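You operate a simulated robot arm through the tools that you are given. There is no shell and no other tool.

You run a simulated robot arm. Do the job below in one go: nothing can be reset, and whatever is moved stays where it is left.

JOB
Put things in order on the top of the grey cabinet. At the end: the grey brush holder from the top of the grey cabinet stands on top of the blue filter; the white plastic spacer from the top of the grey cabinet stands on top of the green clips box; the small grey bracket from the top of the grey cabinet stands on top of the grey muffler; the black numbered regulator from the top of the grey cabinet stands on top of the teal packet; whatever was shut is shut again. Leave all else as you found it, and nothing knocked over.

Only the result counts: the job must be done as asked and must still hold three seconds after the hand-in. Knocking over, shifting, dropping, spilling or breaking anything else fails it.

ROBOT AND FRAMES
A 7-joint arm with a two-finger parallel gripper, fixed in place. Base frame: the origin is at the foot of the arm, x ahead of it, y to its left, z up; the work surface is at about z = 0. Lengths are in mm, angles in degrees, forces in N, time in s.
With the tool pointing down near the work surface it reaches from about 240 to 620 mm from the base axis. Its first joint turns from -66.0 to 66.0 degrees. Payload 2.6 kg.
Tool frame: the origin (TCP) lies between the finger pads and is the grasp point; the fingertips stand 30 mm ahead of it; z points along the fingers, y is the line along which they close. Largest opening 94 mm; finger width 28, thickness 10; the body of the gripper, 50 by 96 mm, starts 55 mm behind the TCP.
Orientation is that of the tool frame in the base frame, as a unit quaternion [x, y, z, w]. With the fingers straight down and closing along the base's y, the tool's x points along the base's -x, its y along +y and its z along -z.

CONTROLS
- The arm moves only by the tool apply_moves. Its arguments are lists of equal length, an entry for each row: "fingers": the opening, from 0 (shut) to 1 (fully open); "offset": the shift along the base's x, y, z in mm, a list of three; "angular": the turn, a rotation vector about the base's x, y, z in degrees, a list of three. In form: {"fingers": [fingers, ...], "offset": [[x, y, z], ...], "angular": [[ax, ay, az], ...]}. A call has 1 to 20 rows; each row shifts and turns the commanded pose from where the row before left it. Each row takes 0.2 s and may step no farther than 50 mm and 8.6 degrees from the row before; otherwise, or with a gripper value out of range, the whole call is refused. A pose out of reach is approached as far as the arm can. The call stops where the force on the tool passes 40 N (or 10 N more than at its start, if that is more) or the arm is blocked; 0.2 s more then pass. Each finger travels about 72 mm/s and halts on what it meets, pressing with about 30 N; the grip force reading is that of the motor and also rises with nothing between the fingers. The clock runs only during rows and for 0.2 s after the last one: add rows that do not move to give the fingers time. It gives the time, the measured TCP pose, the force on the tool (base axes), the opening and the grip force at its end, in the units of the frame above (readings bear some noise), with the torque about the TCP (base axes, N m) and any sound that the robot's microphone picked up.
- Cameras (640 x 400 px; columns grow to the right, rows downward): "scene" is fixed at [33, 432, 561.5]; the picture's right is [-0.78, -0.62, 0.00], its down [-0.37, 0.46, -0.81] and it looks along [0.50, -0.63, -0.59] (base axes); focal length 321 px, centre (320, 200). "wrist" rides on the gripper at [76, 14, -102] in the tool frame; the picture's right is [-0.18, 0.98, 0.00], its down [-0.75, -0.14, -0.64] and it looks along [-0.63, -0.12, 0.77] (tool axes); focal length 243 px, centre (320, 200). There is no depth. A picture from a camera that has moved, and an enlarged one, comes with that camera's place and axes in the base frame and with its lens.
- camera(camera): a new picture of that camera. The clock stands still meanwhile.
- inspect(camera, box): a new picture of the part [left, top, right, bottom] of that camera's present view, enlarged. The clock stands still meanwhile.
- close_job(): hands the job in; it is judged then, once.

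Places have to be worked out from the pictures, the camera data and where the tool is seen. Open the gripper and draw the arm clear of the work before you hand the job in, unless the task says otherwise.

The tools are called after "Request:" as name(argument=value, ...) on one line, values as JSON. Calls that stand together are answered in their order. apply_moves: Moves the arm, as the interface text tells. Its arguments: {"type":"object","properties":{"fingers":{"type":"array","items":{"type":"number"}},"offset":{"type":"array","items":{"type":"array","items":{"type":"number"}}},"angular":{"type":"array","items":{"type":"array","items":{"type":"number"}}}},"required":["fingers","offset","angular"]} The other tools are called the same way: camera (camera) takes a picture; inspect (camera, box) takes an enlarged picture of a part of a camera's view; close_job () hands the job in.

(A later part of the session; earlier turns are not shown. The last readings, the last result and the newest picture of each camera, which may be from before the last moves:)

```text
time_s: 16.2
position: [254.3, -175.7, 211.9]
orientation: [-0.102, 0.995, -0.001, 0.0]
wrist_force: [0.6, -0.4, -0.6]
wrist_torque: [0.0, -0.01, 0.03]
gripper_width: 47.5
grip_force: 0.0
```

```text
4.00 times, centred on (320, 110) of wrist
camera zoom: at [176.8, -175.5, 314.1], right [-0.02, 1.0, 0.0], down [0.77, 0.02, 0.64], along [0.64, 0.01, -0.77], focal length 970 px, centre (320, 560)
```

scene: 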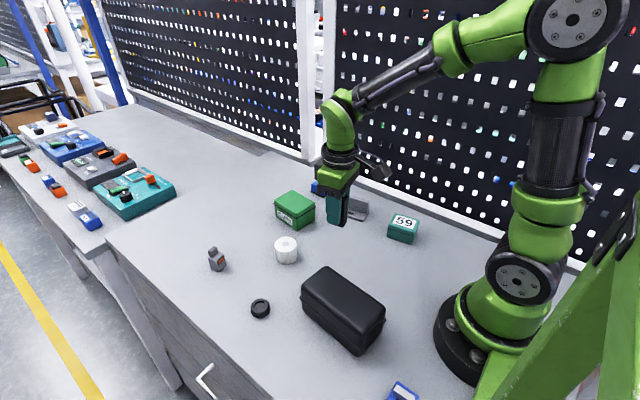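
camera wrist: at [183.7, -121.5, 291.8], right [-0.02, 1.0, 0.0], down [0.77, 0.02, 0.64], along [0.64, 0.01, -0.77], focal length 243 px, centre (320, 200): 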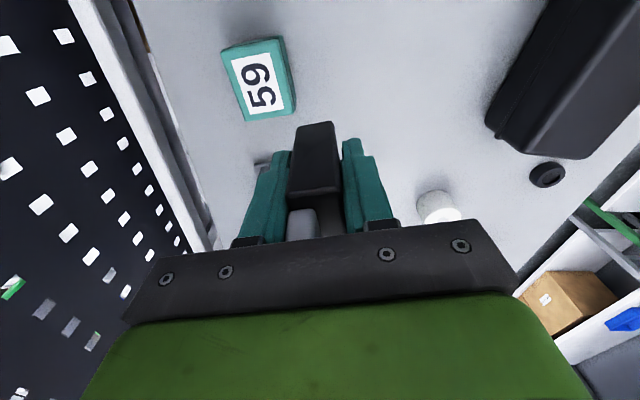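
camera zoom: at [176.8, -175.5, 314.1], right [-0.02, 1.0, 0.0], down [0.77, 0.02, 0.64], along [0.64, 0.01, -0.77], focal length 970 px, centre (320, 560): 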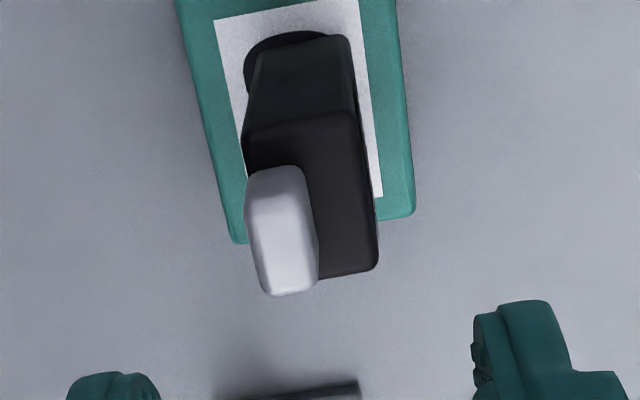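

REG stands stable on the teal packet. Next is the bracket near (392, -180): I move over it with the fingers open and look.

Request:
apply_moves(fingers=[0.7, 0.7, 0.7, 0.7, 0.7], offset=[[35, -1, 0], [35, -1, 0], [35, -2, -10], [30, -2, -10], [0, 0, 0]], angular=[[0, 0, 0], [0, 0, 0], [0, 0, 0], [0, 0, 0], [0, 0, 0]])

Request:
camera(camera="wrist")

Request:
inspect(camera="wrist", box=[240, 60, 400, 160])

```text
time_s: 17.4
position: [387.6, -182.3, 189.8]
orientation: [-0.102, 0.995, -0.001, 0.001]
wrist_force: [0.7, 0.7, 0.2]
wrist_torque: [-0.02, -0.01, 0.0]
gripper_width: 65.6
grip_force: 0.2
```

```text
taken
camera wrist: at [310.8, -183.3, 292.4], right [-0.02, 1.0, 0.0], down [0.77, 0.02, 0.64], along [0.64, 0.01, -0.77], focal length 243 px, centre (320, 200)
```

wrist: 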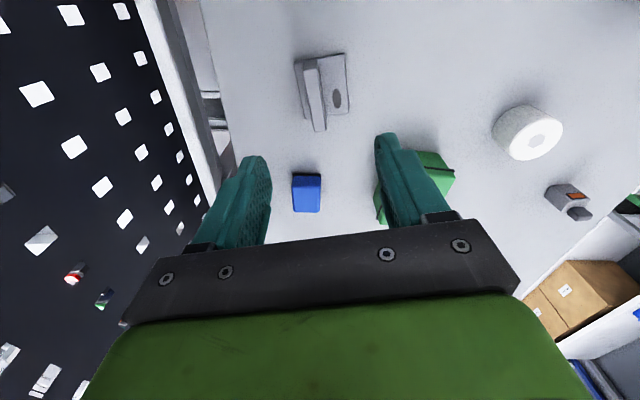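

```text
4.00 times, centred on (320, 110) of wrist
camera zoom: at [310.8, -183.3, 292.4], right [-0.02, 1.0, 0.0], down [0.77, 0.02, 0.64], along [0.64, 0.01, -0.77], focal length 970 px, centre (320, 560)
```

zoom: 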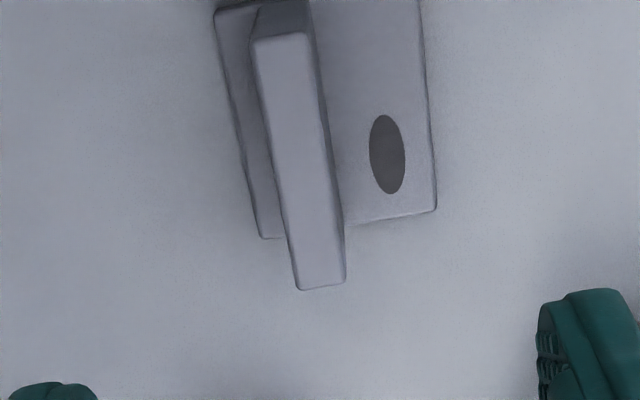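

The bracket's base plate is about 62 × 52 mm with an upright wall about 12 mm thick and 45 mm tall; the wall's centre line runs through (392, -186) at yaw about 10°. I will grip the wall, so I line up and go down half way first.

Request:
apply_moves(fingers=[0.5, 0.5, 0.5, 0.5], offset=[[3.9, -4, -20], [0, 0, -40], [0, 0, -35], [0, 0, 0]], angular=[[0, 0, -1.3], [0, 0, 0], [0, 0, 0], [0, 0, 0]])

Request:
inspect(camera="wrist", box=[210, 60, 430, 245])

Request:
inspect(camera="scene", box=[300, 150, 428, 240])

```text
time_s: 18.4
position: [390.0, -184.9, 98.1]
orientation: [-0.091, 0.996, -0.001, 0.001]
wrist_force: [0.0, -0.6, -0.3]
wrist_torque: [-0.05, -0.01, -0.05]
gripper_width: 47.0
grip_force: 0.1
```

```text
2.16 times, centred on (320, 152) of wrist
camera zoom: at [313.3, -183.8, 200.3], right [0.0, 1.0, 0.0], down [0.77, 0.0, 0.64], along [0.64, 0.0, -0.77], focal length 525 px, centre (320, 303)
```

zoom: 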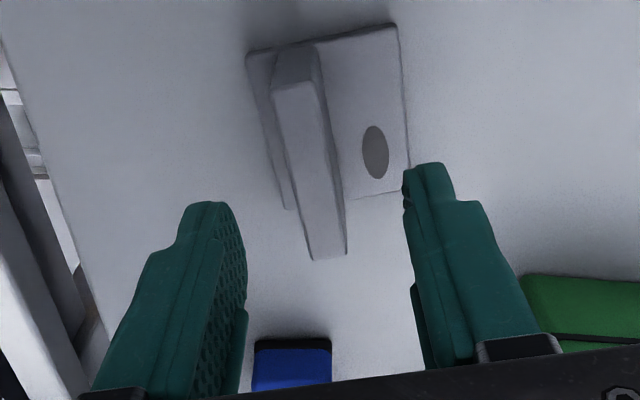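

```text
4.44 times, centred on (364, 195) of scene
camera zoom: at [33.0, 432.0, 561.5], right [-0.78, -0.62, 0.0], down [-0.37, 0.46, -0.81], along [0.5, -0.63, -0.59], focal length 1428 px, centre (124, 222)
```

zoom: 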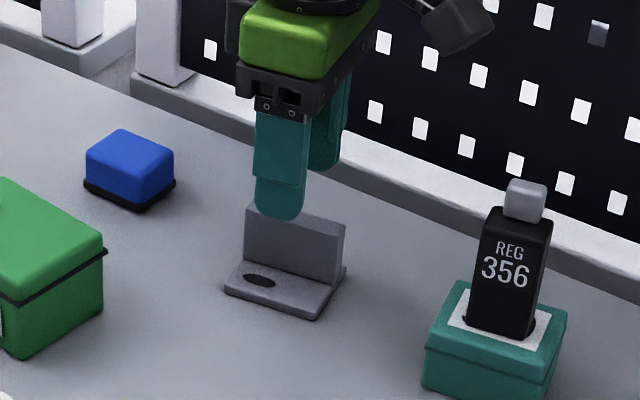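

The wall centre is confirmed at (392, -185.5), yaw 10°. I correct slightly, go down to TCP z ≈ 43 (fingertips just above the plate) and close.

Request:
apply_moves(fingers=[0.5, 0.5, 0.5, 0, 0, 0, 0], offset=[[1.7, -1, -25], [0, 0, -29], [0, 0, 0], [0, 0, 0], [0, 0, 0], [0, 0, 0], [0, 0, 0]], angular=[[0, 0, 0], [0, 0, 0], [0, 0, 0], [0, 0, 0], [0, 0, 0], [0, 0, 0], [0, 0, 0]])

Request:
inspect(camera="wrist", box=[210, 60, 430, 245])

Request:
inspect(camera="scene", box=[316, 170, 396, 230])

```text
time_s: 20.0
position: [389.8, -185.6, 44.2]
orientation: [-0.09, 0.996, 0.001, 0.0]
wrist_force: [0.1, -0.2, -0.1]
wrist_torque: [-0.01, 0.0, 0.02]
gripper_width: 18.1
grip_force: 30.0
```

```text
2.16 times, centred on (320, 152) of wrist
camera zoom: at [312.2, -184.7, 146.2], right [0.0, 1.0, 0.0], down [0.77, 0.0, 0.64], along [0.64, 0.0, -0.77], focal length 525 px, centre (320, 303)
```

zoom: 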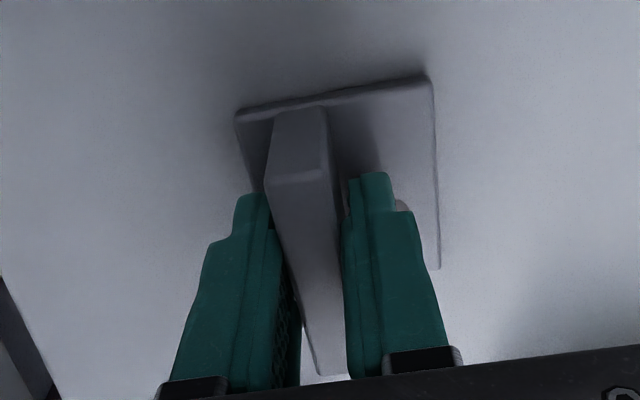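

```text
6.67 times, centred on (356, 200) of scene
camera zoom: at [33.0, 432.0, 561.5], right [-0.78, -0.62, 0.0], down [-0.37, 0.46, -0.81], along [0.5, -0.63, -0.59], focal length 2142 px, centre (80, 200)
```

zoom: 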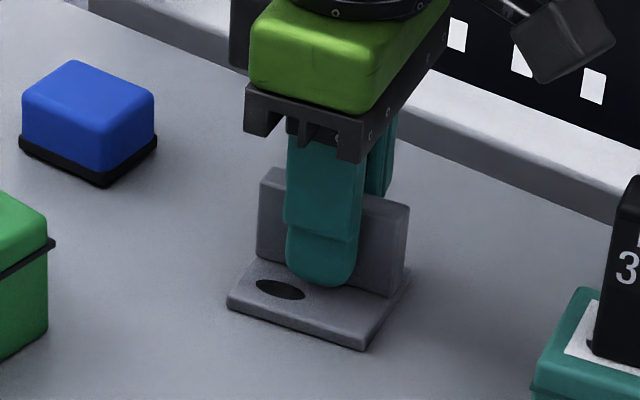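

The bracket's wall is gripped (18.1 mm reading; the reading seems about 6 mm larger than true widths). I lift it and carry it toward the dark muffler box, turning the tool to about -5° to match the box.

Request:
apply_moves(fingers=[0, 0, 0, 0, 0, 0], offset=[[0, 0, 10], [0, 0, 20], [0, 0, 40], [0, 0, 40], [0, 0, 40], [0, 0, 0]], angular=[[0, 0, 0], [0, 0, 0], [0, 0, 0], [0, 0, 0], [0, 0, 0], [0, 0, 0]])

Request:
apply_moves(fingers=[0, 0, 0, 0, 0, 0, 0], offset=[[-20, 40, 0], [-20, 40, 0], [-20, 40, 0], [-20, 40, 0], [-20, 40, 0], [-10, 20, 0], [0, 0, 0]], angular=[[0, 0, 0], [0, 0, -5], [0, 0, -5.3], [0, 0, -5.3], [0, 0, 0], [0, 0, 0], [0, 0, 0]])

Request:
camera(camera="wrist")

Request:
camera(camera="scene")

```text
time_s: 21.4
position: [394.4, -187.0, 191.5]
orientation: [-0.091, 0.996, -0.002, 0.0]
wrist_force: [0.4, -0.3, -1.1]
wrist_torque: [0.0, 0.02, -0.03]
gripper_width: 18.0
grip_force: 29.8
```

```text
time_s: 23.0
position: [279.9, 29.7, 192.4]
orientation: [0.046, 0.999, -0.002, 0.001]
wrist_force: [0.5, -0.5, -2.3]
wrist_torque: [-0.01, 0.03, 0.0]
gripper_width: 18.0
grip_force: 29.8
```

```text
taken
camera wrist: at [206.1, 52.3, 293.5], right [0.27, 0.96, 0.0], down [0.74, -0.21, 0.64], along [0.62, -0.18, -0.77], focal length 243 px, centre (320, 200)
```

wrist: 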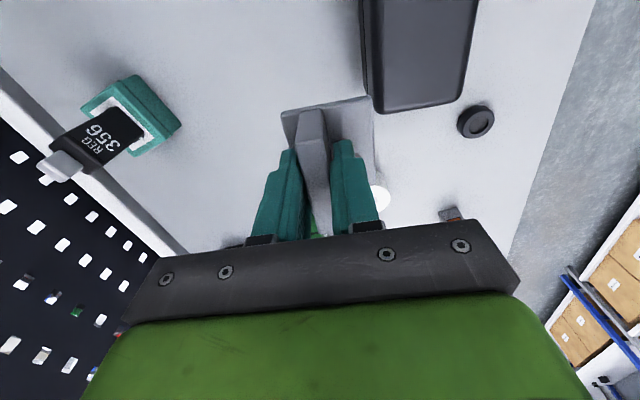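

```text
taken
```

scene: 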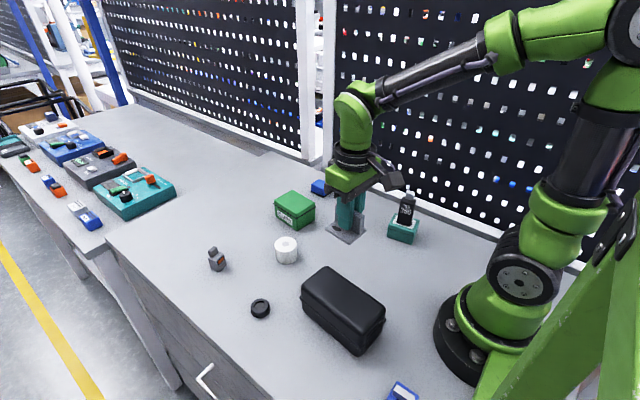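

The bracket is carried level. I zoom on the dark box from here to fix its outline and top.

Request:
inspect(camera="wrist", box=[330, 0, 522, 120])

Request:
inspect(camera="wrist", box=[260, 80, 400, 245])

```text
3.33 times, centred on (426, 60) of wrist
camera zoom: at [206.1, 52.3, 293.5], right [0.27, 0.96, 0.0], down [0.74, -0.21, 0.64], along [0.62, -0.18, -0.77], focal length 809 px, centre (-33, 667)
```

zoom: 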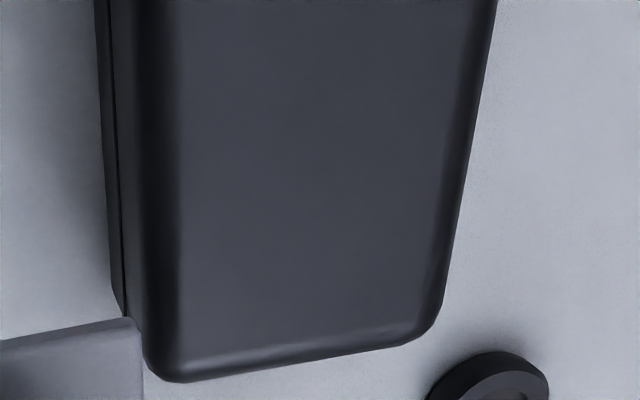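

```text
2.42 times, centred on (330, 162) of wrist
camera zoom: at [206.1, 52.3, 293.5], right [0.27, 0.96, 0.0], down [0.74, -0.21, 0.64], along [0.62, -0.18, -0.77], focal length 588 px, centre (296, 291)
```

zoom: 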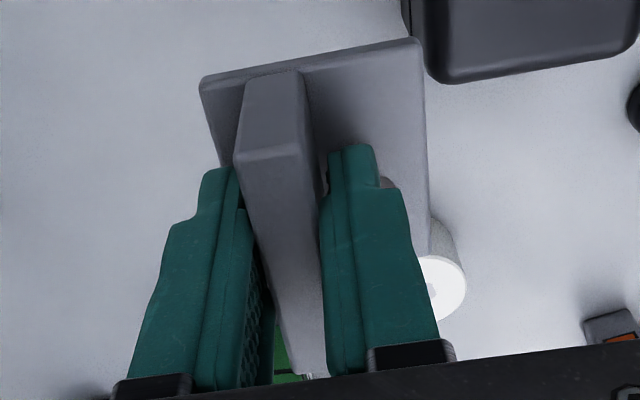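

The dark box's flat top runs roughly x 160–300, y 90–151. I bring the bracket over about (250, 120) on it, staying high, and check again.

Request:
apply_moves(fingers=[0, 0, 0, 0, 0, 0], offset=[[-12, 28, 0], [-12, 28, 0], [-9.7, 25, 0], [0, 0, -20], [0, 0, -20], [0, 0, 0]], angular=[[0, 0, 0], [0, 0, 0], [0, 0, 0], [0, 0, 0], [0, 0, 0], [0, 0, 0]])

Request:
inspect(camera="wrist", box=[210, 0, 430, 245])

Request:
inspect(camera="scene", box=[280, 200, 440, 370])

```text
time_s: 24.4
position: [246.7, 110.9, 153.3]
orientation: [0.046, 0.999, 0.0, 0.001]
wrist_force: [0.0, 0.4, -2.2]
wrist_torque: [0.01, 0.02, 0.03]
gripper_width: 18.1
grip_force: 29.9
```

```text
1.63 times, centred on (320, 122) of wrist
camera zoom: at [172.5, 134.3, 254.6], right [0.27, 0.96, 0.0], down [0.74, -0.21, 0.64], along [0.62, -0.18, -0.77], focal length 396 px, centre (320, 326)
```

zoom: 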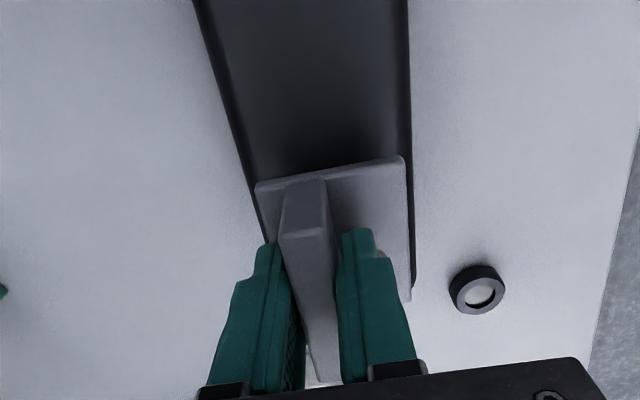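

```text
2.35 times, centred on (360, 285) of scene
camera zoom: at [33.0, 432.0, 561.5], right [-0.78, -0.62, 0.0], down [-0.37, 0.46, -0.81], along [0.5, -0.63, -0.59], focal length 756 px, centre (226, 0)
```

zoom: 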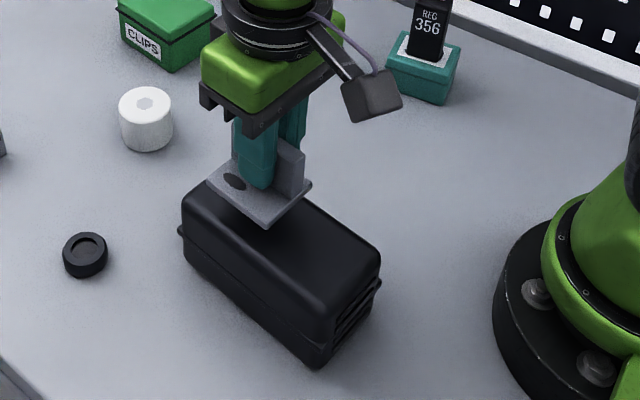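

The bracket's plate is laterally centred over the dark box. I lower it in steps, watching for contact (expected at TCP z about 115–133).

Request:
apply_moves(fingers=[0, 0, 0, 0], offset=[[0, 0, -8], [0, 0, -6], [0, 0, -3], [0, 0, 0]], angular=[[0, 0, 0], [0, 0, 0], [0, 0, 0], [0, 0, 0]])

Request:
inspect(camera="scene", box=[295, 240, 391, 300])

Request:
inspect(camera="wrist", box=[250, 40, 410, 140])

```text
time_s: 25.4
position: [249.6, 111.8, 135.1]
orientation: [0.045, 0.999, -0.001, 0.0]
wrist_force: [0.3, -0.5, -0.3]
wrist_torque: [0.02, -0.02, -0.01]
gripper_width: 17.9
grip_force: 30.0
```

```text
6.67 times, centred on (343, 270) of scene
camera zoom: at [33.0, 432.0, 561.5], right [-0.78, -0.62, 0.0], down [-0.37, 0.46, -0.81], along [0.5, -0.63, -0.59], focal length 2142 px, centre (167, -267)
```

zoom: 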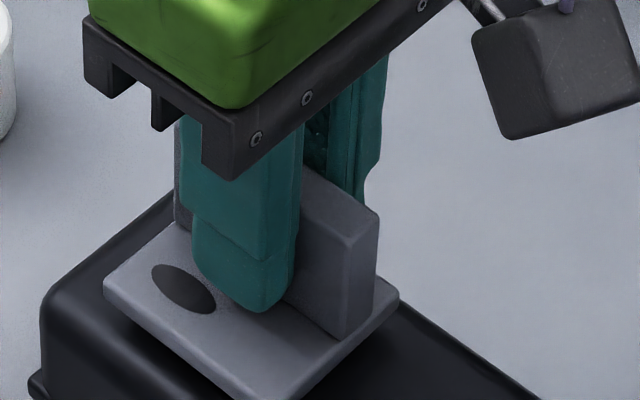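

```text
4.00 times, centred on (330, 90) of wrist
camera zoom: at [174.7, 135.0, 237.0], right [0.27, 0.96, 0.0], down [0.74, -0.21, 0.64], along [0.62, -0.18, -0.77], focal length 970 px, centre (280, 640)
```

zoom: 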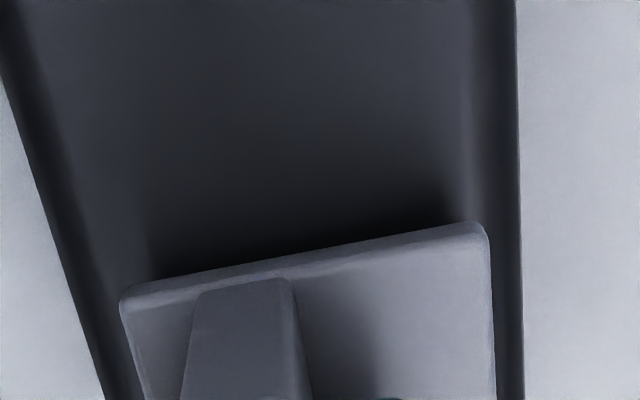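

No contact yet and the bracket stays centred. I keep lowering in 2 mm steps.

Request:
apply_moves(fingers=[0, 0, 0, 0], offset=[[0, 0, -2], [0, 0, -2], [0, 0, -2], [0, 0, 0]], angular=[[0, 0, 0], [0, 0, 0], [0, 0, 0], [0, 0, 0]])

Request:
inspect(camera="scene", box=[295, 240, 391, 300])

```text
time_s: 26.4
position: [248.5, 111.6, 128.7]
orientation: [0.046, 0.999, -0.001, 0.001]
wrist_force: [0.2, 0.1, -1.5]
wrist_torque: [-0.01, 0.02, 0.0]
gripper_width: 18.1
grip_force: 30.3
```

```text
6.67 times, centred on (343, 270) of scene
camera zoom: at [33.0, 432.0, 561.5], right [-0.78, -0.62, 0.0], down [-0.37, 0.46, -0.81], along [0.5, -0.63, -0.59], focal length 2142 px, centre (167, -267)
```

zoom: 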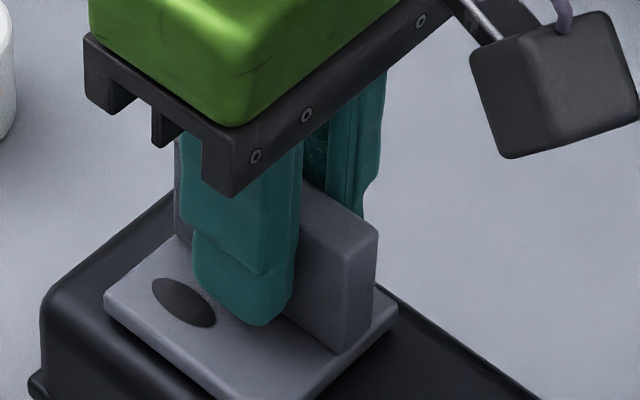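

Still free of contact at TCP z ≈ 128.7. I continue with small steps.

Request:
apply_moves(fingers=[0, 0, 0], offset=[[0, 0, -1.5], [0, 0, -1.5], [0, 0, 0]], angular=[[0, 0, 0], [0, 0, 0], [0, 0, 0]])

Request:
apply_moves(fingers=[0, 0, 0], offset=[[0, 0, -1.5], [0, 0, -1.5], [0, 0, 0]], angular=[[0, 0, 0], [0, 0, 0], [0, 0, 0]])

```text
time_s: 27.2
position: [248.5, 112.8, 126.2]
orientation: [0.046, 0.999, 0.0, 0.001]
wrist_force: [-6.2, -2.5, 16.9]
wrist_torque: [0.01, 0.18, 0.0]
gripper_width: 17.7
grip_force: 29.8
```

```text
time_s: 28.0
position: [251.1, 113.1, 122.8]
orientation: [0.045, 0.999, 0.0, 0.001]
wrist_force: [-2.0, -6.2, 25.3]
wrist_torque: [-0.01, -0.08, 0.15]
gripper_width: 18.2
grip_force: 30.1
```

Contact at TCP z ≈ 126, so the box top is at about 82 mm. I ease off slightly and open the fingers.

Request:
apply_moves(fingers=[0, 0.4, 0.4, 0.4], offset=[[0, 0, 1], [0, 0, 0], [0, 0, 0], [0, 0, 0]], angular=[[0, 0, 0], [0, 0, 0], [0, 0, 0], [0, 0, 0]])

Request:
inspect(camera="scene", box=[295, 240, 391, 300])

Request:
inspect(camera="wrist", box=[210, 20, 430, 245])

```text
time_s: 29.0
position: [249.3, 112.9, 124.7]
orientation: [0.045, 0.999, 0.0, -0.001]
wrist_force: [-0.8, -0.1, -0.7]
wrist_torque: [-0.01, -0.02, 0.03]
gripper_width: 37.5
grip_force: 0.0
```

```text
6.67 times, centred on (343, 270) of scene
camera zoom: at [33.0, 432.0, 561.5], right [-0.78, -0.62, 0.0], down [-0.37, 0.46, -0.81], along [0.5, -0.63, -0.59], focal length 2142 px, centre (167, -267)
```

zoom: 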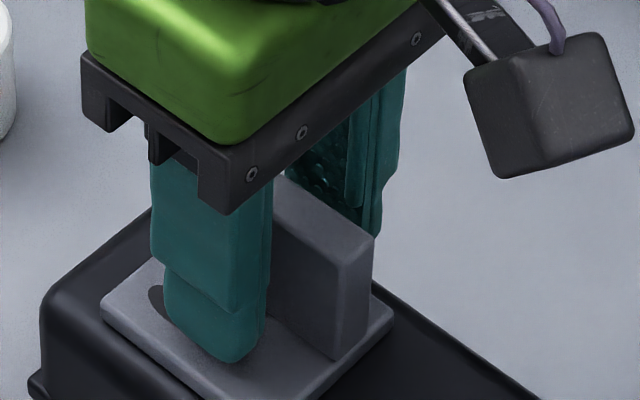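

```text
1.78 times, centred on (320, 132) of wrist
camera zoom: at [175.2, 135.5, 225.4], right [0.27, 0.96, 0.0], down [0.74, -0.21, 0.64], along [0.62, -0.18, -0.77], focal length 431 px, centre (320, 320)
```

zoom: 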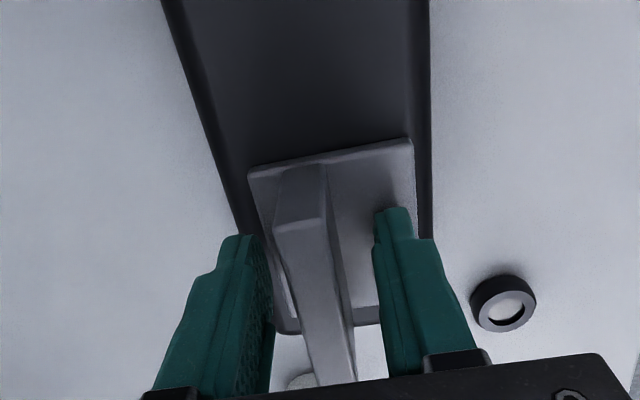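

The bracket stands on the dark box and is released. I rise straight up to clear it, then view the result.

Request:
apply_moves(fingers=[0.4, 0.4, 0.4, 0.4, 0.4], offset=[[0, 0, 10], [0, 0, 25], [0, 0, 40], [0, 0, 15], [0, 0, 0]], angular=[[0, 0, 0], [0, 0, 0], [0, 0, 0], [0, 0, 0], [0, 0, 0]])

Request:
inspect(camera="scene", box=[280, 220, 420, 360])

Request:
inspect(camera="wrist", box=[210, 20, 430, 200])

```text
time_s: 30.2
position: [248.3, 113.0, 214.3]
orientation: [0.046, 0.999, -0.001, 0.001]
wrist_force: [-0.1, 0.1, 0.0]
wrist_torque: [0.01, 0.0, -0.01]
gripper_width: 37.6
grip_force: 0.0
```

```text
2.86 times, centred on (350, 290) of scene
camera zoom: at [33.0, 432.0, 561.5], right [-0.78, -0.62, 0.0], down [-0.37, 0.46, -0.81], along [0.5, -0.63, -0.59], focal length 918 px, centre (234, -57)
```

zoom: 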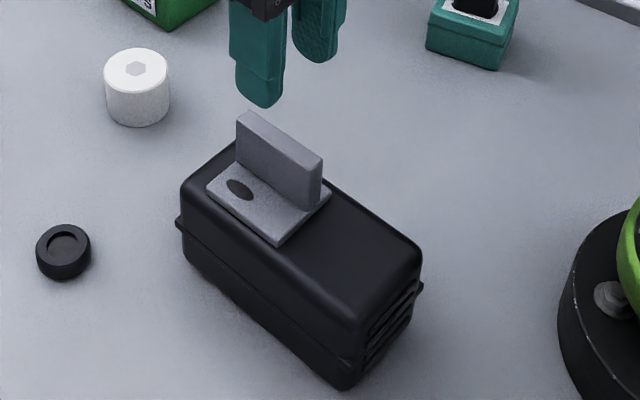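

```text
2.22 times, centred on (320, 110) of wrist
camera zoom: at [174.1, 134.9, 316.4], right [0.27, 0.96, 0.0], down [0.74, -0.21, 0.64], along [0.62, -0.18, -0.77], focal length 539 px, centre (320, 400)
```

zoom: 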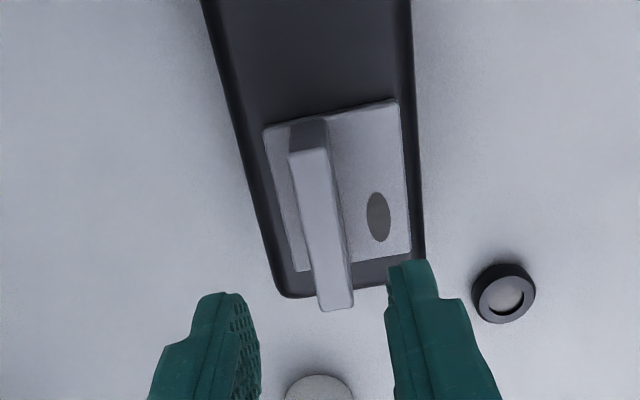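

The bracket stands flat on the box. Next is the white spacer near (427, 61): I fly over and look down at it.

Request:
apply_moves(fingers=[0.9, 0.9, 0.9, 0.9, 0.9, 0.9], offset=[[35, -10, 0], [36, -10, 0], [36, -10, 0], [36, -10, -10], [34, -11, -10], [0, 0, 0]], angular=[[0, 0, 0], [0, 0, 0], [0, 0, 0], [0, 0, 0], [0, 0, 0], [0, 0, 0]])

Request:
camera(camera="wrist")

Request:
inspect(camera="wrist", box=[240, 40, 400, 140])

```text
time_s: 31.6
position: [428.0, 61.2, 192.9]
orientation: [0.045, 0.999, 0.0, 0.0]
wrist_force: [0.2, -0.3, -0.5]
wrist_torque: [-0.02, 0.0, 0.0]
gripper_width: 84.7
grip_force: 0.1
```

```text
taken
camera wrist: at [353.6, 84.1, 294.7], right [0.27, 0.96, 0.0], down [0.74, -0.21, 0.64], along [0.62, -0.18, -0.77], focal length 243 px, centre (320, 200)
```

wrist: 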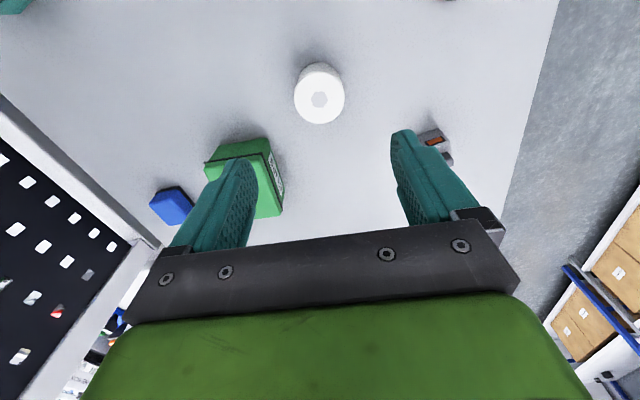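

```text
4.00 times, centred on (320, 90) of wrist
camera zoom: at [353.6, 84.1, 294.7], right [0.27, 0.96, 0.0], down [0.74, -0.21, 0.64], along [0.62, -0.18, -0.77], focal length 970 px, centre (320, 640)
```

zoom: 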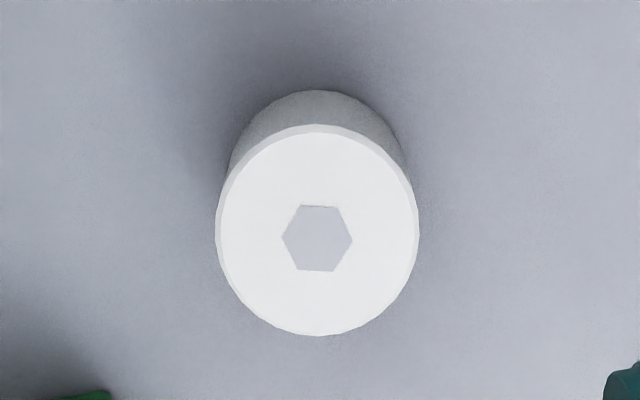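

The spacer is about 51 mm in diameter and 40 mm tall, centred at about (429.7, 62.5). I go down around it and close.

Request:
apply_moves(fingers=[0.9, 0.9, 0.9, 0.9, 0.9, 0, 0, 0, 0], offset=[[1.7, 0.2, -35], [0, 0, -40], [0, 0, -40], [0, 0, -38], [0, 0, 0], [0, 0, 0], [0, 0, 0], [0, 0, 0], [0, 0, 0]], angular=[[0, 0, 0], [0, 0, 0], [0, 0, 0], [0, 0, 0], [0, 0, 0], [0, 0, 0], [0, 0, 0], [0, 0, 0], [0, 0, 0]])

Request:
camera(camera="wrist")

Request:
inspect(camera="scene", box=[230, 160, 358, 280])

```text
time_s: 33.6
position: [424.7, 61.4, 41.8]
orientation: [0.046, 0.999, -0.001, 0.001]
wrist_force: [0.2, 0.3, 0.0]
wrist_torque: [0.01, -0.04, -0.02]
gripper_width: 53.7
grip_force: 29.7
```

```text
taken
camera wrist: at [350.5, 83.7, 143.3], right [0.27, 0.96, 0.0], down [0.74, -0.21, 0.64], along [0.62, -0.18, -0.77], focal length 243 px, centre (320, 200)
```

wrist: 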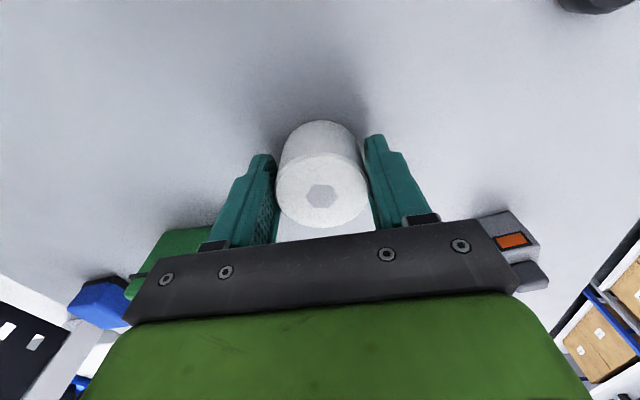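

```text
3.33 times, centred on (294, 220) of scene
camera zoom: at [33.0, 432.0, 561.5], right [-0.78, -0.62, 0.0], down [-0.37, 0.46, -0.81], along [0.5, -0.63, -0.59], focal length 1071 px, centre (407, 133)
```

zoom: 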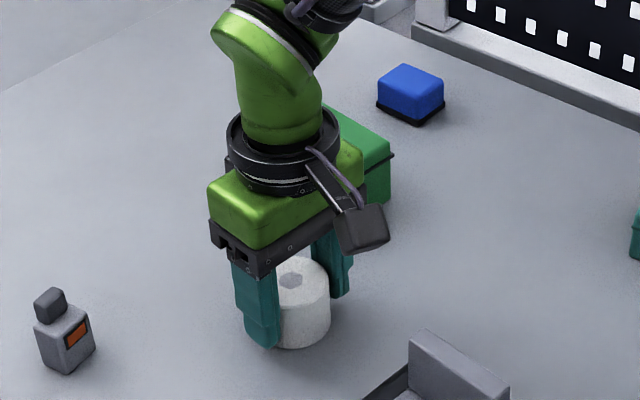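

The spacer is gripped. I lift it and move toward the green clips box, stopping short to measure its top.

Request:
apply_moves(fingers=[0, 0, 0, 0, 0, 0, 0, 0], offset=[[0, 0, 10], [0, 0, 25], [0, 0, 40], [0, 0, 40], [0, 0, 35], [15, -25, 0], [15, -25, 0], [0, 0, 0]], angular=[[0, 0, 0], [0, 0, 0], [0, 0, 0], [0, 0, 0], [0, 0, 0], [0, 0, 0], [0, 0, 0], [0, 0, 0]])

Request:
camera(camera="wrist")

Request:
inspect(camera="wrist", box=[200, 60, 392, 220])

Request:
inspect(camera="scene", box=[240, 150, 368, 240])

```text
time_s: 35.4
position: [456.5, 12.4, 187.7]
orientation: [0.046, 0.999, -0.001, 0.001]
wrist_force: [0.5, -0.2, -0.6]
wrist_torque: [0.0, 0.01, -0.02]
gripper_width: 53.5
grip_force: 30.1
```

```text
taken
camera wrist: at [381.2, 34.4, 289.8], right [0.27, 0.96, 0.0], down [0.74, -0.21, 0.64], along [0.62, -0.18, -0.77], focal length 243 px, centre (320, 200)
```

wrist: 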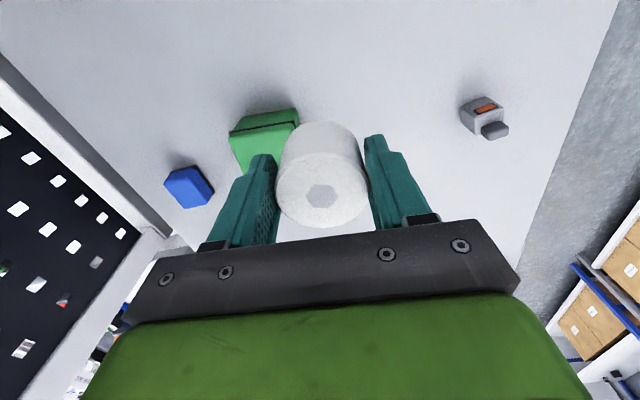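

```text
2.50 times, centred on (296, 140) of wrist
camera zoom: at [381.2, 34.4, 289.8], right [0.27, 0.96, 0.0], down [0.74, -0.21, 0.64], along [0.62, -0.18, -0.77], focal length 606 px, centre (380, 350)
```

zoom: 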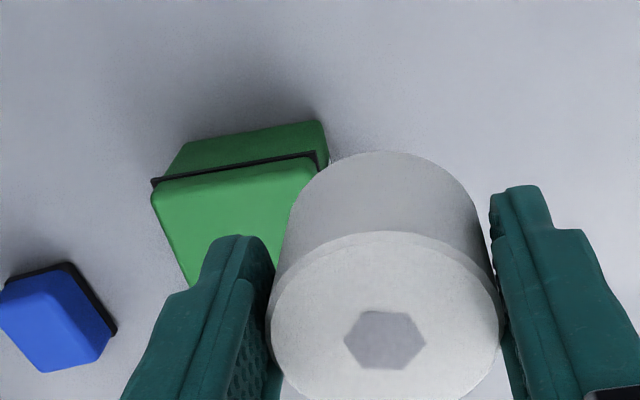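

```text
4.44 times, centred on (304, 195) of scene
camera zoom: at [33.1, 432.0, 561.5], right [-0.78, -0.62, 0.0], down [-0.37, 0.46, -0.81], along [0.5, -0.63, -0.59], focal length 1428 px, centre (391, 222)
```

zoom: 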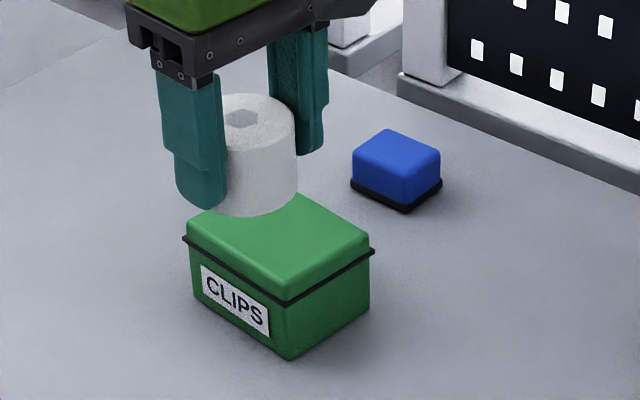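

The clips box top is about 92 × 70 mm, centred near (511, -59), yaw about -6°, height about 57 mm. I carry the spacer over it and go down to about 12 mm above.

Request:
apply_moves(fingers=[0, 0, 0, 0, 0, 0], offset=[[17, -24, 0], [17, -24, 0], [18.2, -24.8, -15], [0, 0, -35], [0, 0, -26], [0, 0, 0]], angular=[[0, 0, 0], [0, 0, 0], [0, 0, 0], [0, 0, 0], [0, 0, 0], [0, 0, 0]])

Request:
inspect(camera="wrist", box=[200, 40, 440, 245])

Request:
inspect(camera="scene", box=[240, 150, 368, 240])

```text
time_s: 36.8
position: [509.0, -60.6, 115.5]
orientation: [0.046, 0.999, -0.001, 0.001]
wrist_force: [-0.1, -0.9, -1.1]
wrist_torque: [-0.01, 0.0, 0.0]
gripper_width: 53.3
grip_force: 30.0
```

```text
1.95 times, centred on (320, 142) of wrist
camera zoom: at [435.0, -38.9, 216.3], right [0.27, 0.96, 0.0], down [0.74, -0.21, 0.64], along [0.62, -0.18, -0.77], focal length 473 px, centre (320, 312)
```

zoom: 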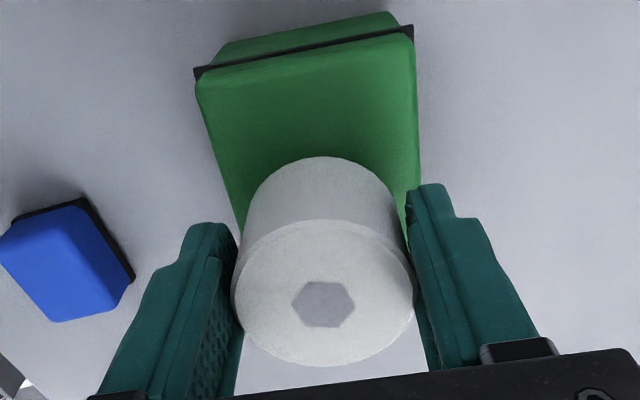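

```text
4.44 times, centred on (304, 195) of scene
camera zoom: at [33.1, 432.0, 561.5], right [-0.78, -0.62, 0.0], down [-0.37, 0.46, -0.81], along [0.5, -0.63, -0.59], focal length 1428 px, centre (391, 222)
```

zoom: 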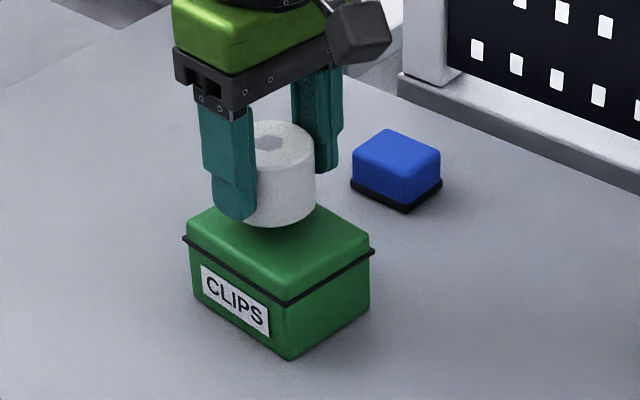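

The spacer is within about 2 mm of the box's centre. I lower it with small final steps until it makes contact.

Request:
apply_moves(fingers=[0, 0, 0, 0], offset=[[-2, 1.5, -6], [0, 0, -4], [0, 0, -2], [0, 0, 0]], angular=[[0, 0, 0], [0, 0, 0], [0, 0, 0], [0, 0, 0]])

Request:
apply_moves(fingers=[0, 0, 0], offset=[[0, 0, -1.2], [0, 0, -1.2], [0, 0, 0]], angular=[[0, 0, 0], [0, 0, 0], [0, 0, 0]])

```text
time_s: 37.8
position: [508.3, -60.2, 101.2]
orientation: [0.045, 0.999, -0.001, 0.001]
wrist_force: [-0.4, 0.7, 0.1]
wrist_torque: [0.05, 0.03, 0.03]
gripper_width: 53.6
grip_force: 30.4
```

```text
time_s: 38.6
position: [509.5, -59.9, 101.6]
orientation: [0.046, 0.999, -0.002, 0.002]
wrist_force: [-0.1, -2.1, 9.3]
wrist_torque: [0.07, 0.05, -0.03]
gripper_width: 53.8
grip_force: 29.9
```

Contact has begun (9 N). One more small step, and then I release.

Request:
apply_moves(fingers=[0, 0], offset=[[0, 0, -1], [0, 0, 0]], angular=[[0, 0, 0], [0, 0, 0]])

Request:
inspect(camera="scene", box=[260, 170, 340, 230])

```text
time_s: 39.2
position: [508.5, -60.0, 99.8]
orientation: [0.046, 0.999, -0.001, 0.003]
wrist_force: [-3.1, -2.8, 21.7]
wrist_torque: [-0.06, 0.05, -0.09]
gripper_width: 53.7
grip_force: 30.3
```

```text
6.67 times, centred on (300, 200) of scene
camera zoom: at [32.9, 432.0, 561.5], right [-0.78, -0.62, 0.0], down [-0.37, 0.46, -0.81], along [0.5, -0.63, -0.59], focal length 2142 px, centre (453, 200)
```

zoom: 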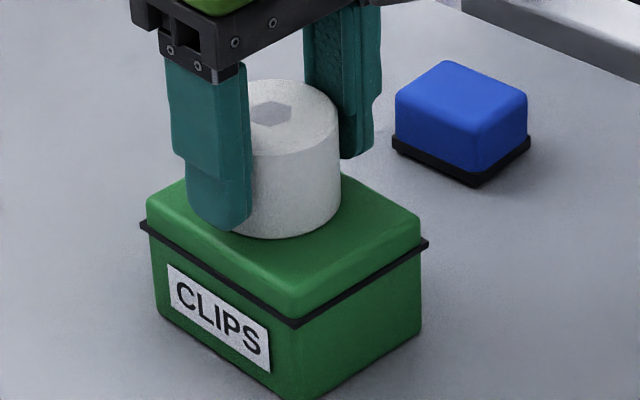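

The spacer rests on the box (22 N down). I ease off and open the fingers.

Request:
apply_moves(fingers=[0, 0.75, 0.75, 0.75], offset=[[0, 0, 0.8], [0, 0, 0], [0, 0, 0], [0, 0, 0]], angular=[[0, 0, 0], [0, 0, 0], [0, 0, 0], [0, 0, 0]])

Request:
inspect(camera="wrist", box=[200, 40, 440, 245])

```text
time_s: 40.2
position: [507.3, -59.2, 99.9]
orientation: [0.045, 0.999, -0.001, 0.0]
wrist_force: [-0.6, 0.1, -0.4]
wrist_torque: [0.02, 0.0, 0.0]
gripper_width: 70.7
grip_force: 0.1
```

```text
1.95 times, centred on (320, 142) of wrist
camera zoom: at [433.4, -37.0, 201.6], right [0.27, 0.96, 0.0], down [0.74, -0.21, 0.64], along [0.62, -0.18, -0.77], focal length 473 px, centre (320, 312)
```

zoom: 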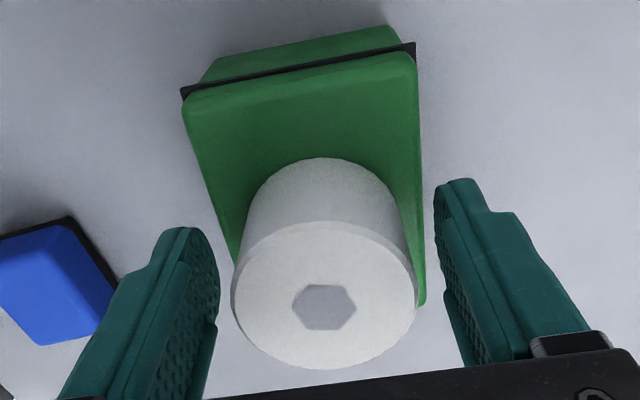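

The spacer stands free on the clips box. I rise straight up and verify.

Request:
apply_moves(fingers=[0.75, 0.75, 0.75, 0.75, 0.75], offset=[[0, 0, 10], [0, 0, 30], [0, 0, 40], [0, 0, 30], [0, 0, 0]], angular=[[0, 0, 0], [0, 0, 0], [0, 0, 0], [0, 0, 0], [0, 0, 0]])

Request:
inspect(camera="scene", box=[240, 150, 368, 240])

Request:
camera(camera="wrist")

Request:
inspect(camera="wrist", box=[160, 80, 352, 200])

```text
time_s: 41.4
position: [508.6, -57.7, 209.0]
orientation: [0.045, 0.999, -0.001, 0.0]
wrist_force: [-0.6, 0.3, -0.6]
wrist_torque: [-0.02, 0.01, 0.01]
gripper_width: 70.4
grip_force: 0.0
```

```text
4.44 times, centred on (304, 195) of scene
camera zoom: at [33.0, 432.0, 561.5], right [-0.78, -0.62, 0.0], down [-0.37, 0.46, -0.81], along [0.5, -0.63, -0.59], focal length 1428 px, centre (391, 222)
```

zoom: 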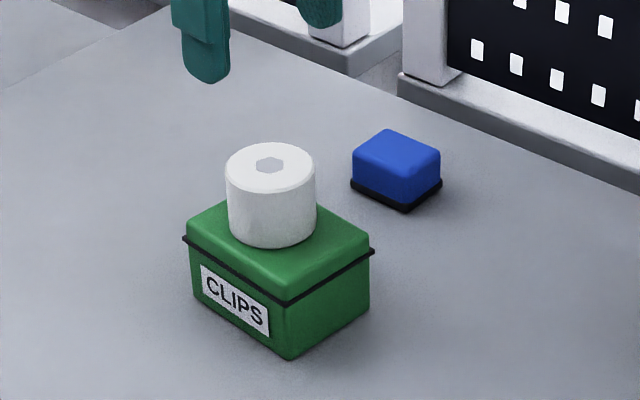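

```text
taken
camera wrist: at [434.6, -35.5, 311.3], right [0.27, 0.96, 0.0], down [0.74, -0.21, 0.64], along [0.62, -0.18, -0.77], focal length 243 px, centre (320, 200)
```

wrist: 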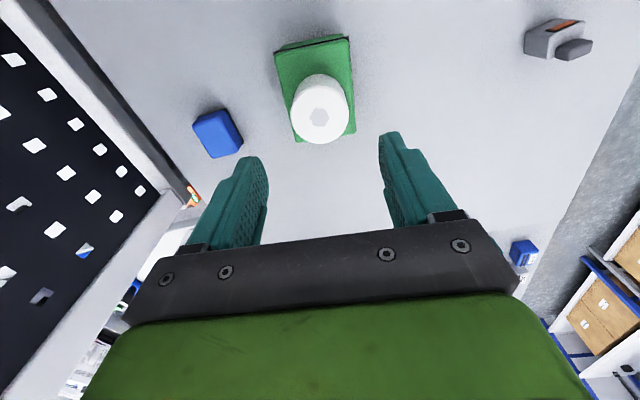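

```text
3.33 times, centred on (256, 140) of wrist
camera zoom: at [434.6, -35.5, 311.3], right [0.27, 0.96, 0.0], down [0.74, -0.21, 0.64], along [0.62, -0.18, -0.77], focal length 809 px, centre (533, 400)
```

zoom: 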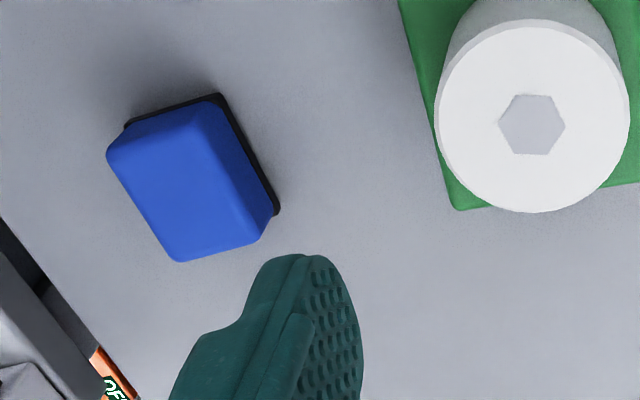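

The spacer is well placed. The blue filter is about 50 × 40 mm, centred near (531, -199), and nearly square to the axes. Next I fly over to the brush holder near (525, 183).

Request:
apply_moves(fingers=[0.75, 0.75, 0.75, 0.75, 0.75, 0.75, 0.75], offset=[[2, 45, 0], [2, 45, 0], [2, 45, 0], [2, 45, 0], [2, 40, -5], [0, 18, -5], [0, 0, 0]], angular=[[0, 0, 0], [0, 0, 0], [0, 0, 0], [0, 0, 0], [0, 0, 0], [0, 0, 0], [0, 0, 0]])

Request:
camera(camera="wrist")

Request:
inspect(camera="wrist", box=[240, 40, 400, 140])

```text
time_s: 43.0
position: [518.6, 178.7, 199.6]
orientation: [0.045, 0.999, 0.0, 0.001]
wrist_force: [-0.2, -0.6, -0.5]
wrist_torque: [-0.02, -0.06, -0.01]
gripper_width: 70.5
grip_force: 0.0
```

```text
taken
camera wrist: at [444.0, 200.6, 301.2], right [0.27, 0.96, 0.0], down [0.74, -0.21, 0.64], along [0.62, -0.18, -0.77], focal length 243 px, centre (320, 200)
```

wrist: 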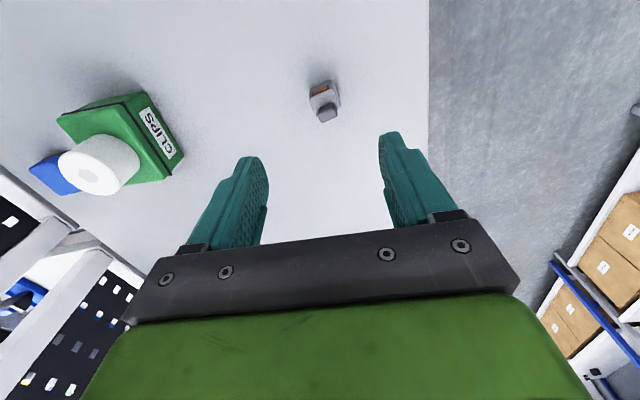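

```text
4.00 times, centred on (320, 90) of wrist
camera zoom: at [444.0, 200.6, 301.2], right [0.27, 0.96, 0.0], down [0.74, -0.21, 0.64], along [0.62, -0.18, -0.77], focal length 970 px, centre (320, 640)
```

zoom: 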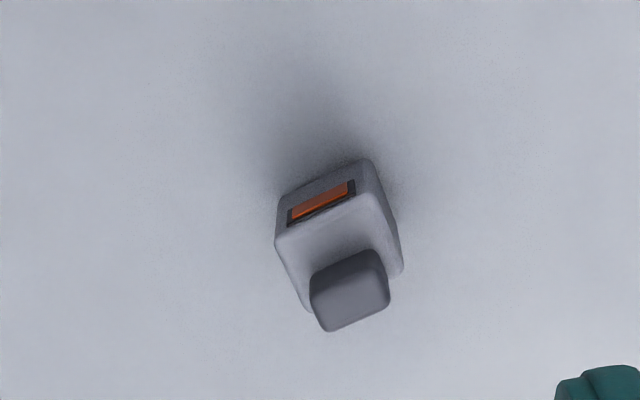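

The brush holder's body is about 27 × 21 mm and 35 mm tall (about 52 with the cap), centred near (530, 181.5) at yaw about +8°. I turn and align the tool, go half way down and check.

Request:
apply_moves(fingers=[0.65, 0.65, 0.65, 0.65, 0.65], offset=[[6, 1.3, 0], [6, 1, -10], [0, 0, -35], [0, 0, -35], [0, 0, 0]], angular=[[0, 0, 6.6], [0, 0, 6.6], [0, 0, 0], [0, 0, 0], [0, 0, 0]])

Request:
inspect(camera="wrist", box=[220, 60, 420, 245])

Request:
inspect(camera="wrist", box=[270, 80, 366, 150])

```text
time_s: 44.2
position: [529.8, 181.4, 120.5]
orientation: [-0.07, 0.998, 0.001, 0.001]
wrist_force: [0.0, -0.3, 0.0]
wrist_torque: [0.01, -0.01, 0.01]
gripper_width: 61.2
grip_force: 0.2
```

```text
2.16 times, centred on (320, 152) of wrist
camera zoom: at [453.7, 185.5, 221.6], right [0.05, 1.0, 0.0], down [0.77, -0.03, 0.64], along [0.64, -0.03, -0.77], focal length 525 px, centre (320, 303)
```

zoom: 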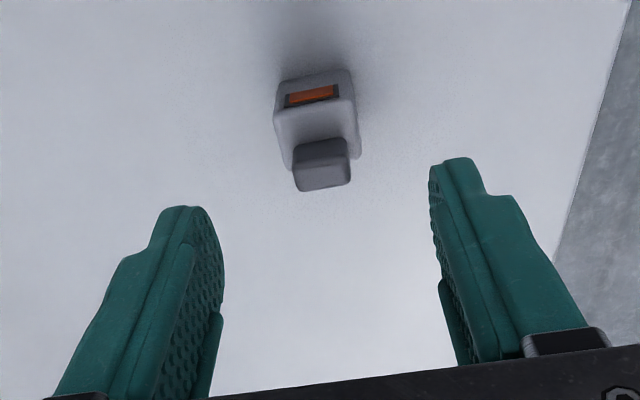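

```text
5.71 times, centred on (318, 115) of wrist
camera zoom: at [453.7, 185.5, 221.6], right [0.05, 1.0, 0.0], down [0.77, -0.03, 0.64], along [0.64, -0.03, -0.77], focal length 1386 px, centre (331, 686)
```

zoom: 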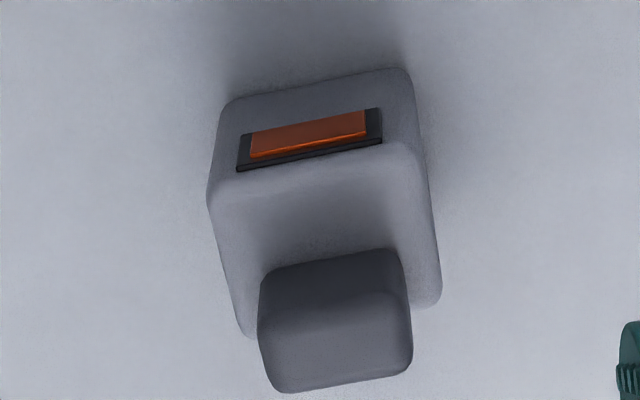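

The tool is aligned (holder centre (530.6, 181.7), yaw about 8.5°). I go down to TCP z ≈ 40 and close.

Request:
apply_moves(fingers=[0.65, 0.65, 0.65, 0.65, 0, 0, 0, 0], offset=[[0, 0, -30], [0, 0, -30], [0, 0, -20], [0, 0, 0], [0, 0, 0], [0, 0, 0], [0, 0, 0], [0, 0, 0]], angular=[[0, 0, 0], [0, 0, 0], [0, 0, 0], [0, 0, 0], [0, 0, 0], [0, 0, 0], [0, 0, 0], [0, 0, 0]])

Request:
inspect(camera="wrist", box=[220, 80, 420, 245])

Request:
inspect(camera="scene", box=[170, 210, 266, 280])

```text
time_s: 46.0
position: [529.1, 179.6, 39.9]
orientation: [-0.07, 0.998, 0.0, 0.001]
wrist_force: [0.7, -0.4, 0.5]
wrist_torque: [0.02, -0.01, 0.04]
gripper_width: 33.6
grip_force: 30.0
```

```text
2.42 times, centred on (320, 162) of wrist
camera zoom: at [451.9, 184.9, 142.3], right [0.05, 1.0, 0.0], down [0.77, -0.03, 0.64], along [0.64, -0.03, -0.77], focal length 588 px, centre (320, 291)
```

zoom: 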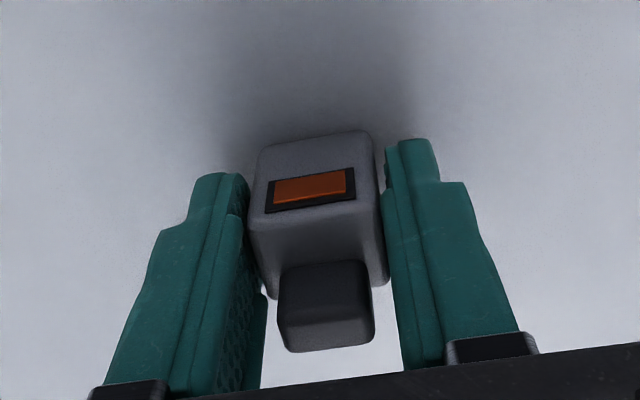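

```text
5.71 times, centred on (218, 245) of scene
camera zoom: at [33.0, 432.0, 561.5], right [-0.78, -0.62, 0.0], down [-0.37, 0.46, -0.81], along [0.5, -0.63, -0.59], focal length 1836 px, centre (903, -57)
```

zoom: 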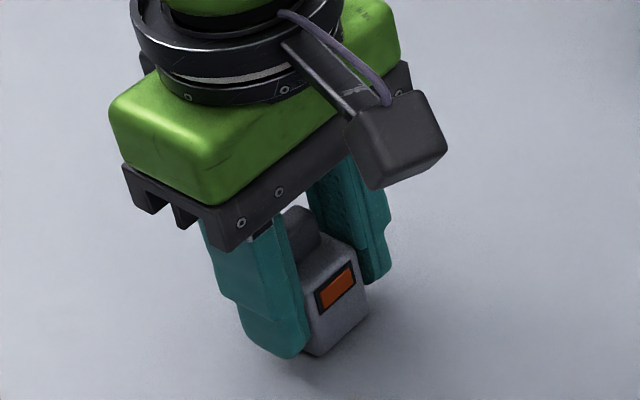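

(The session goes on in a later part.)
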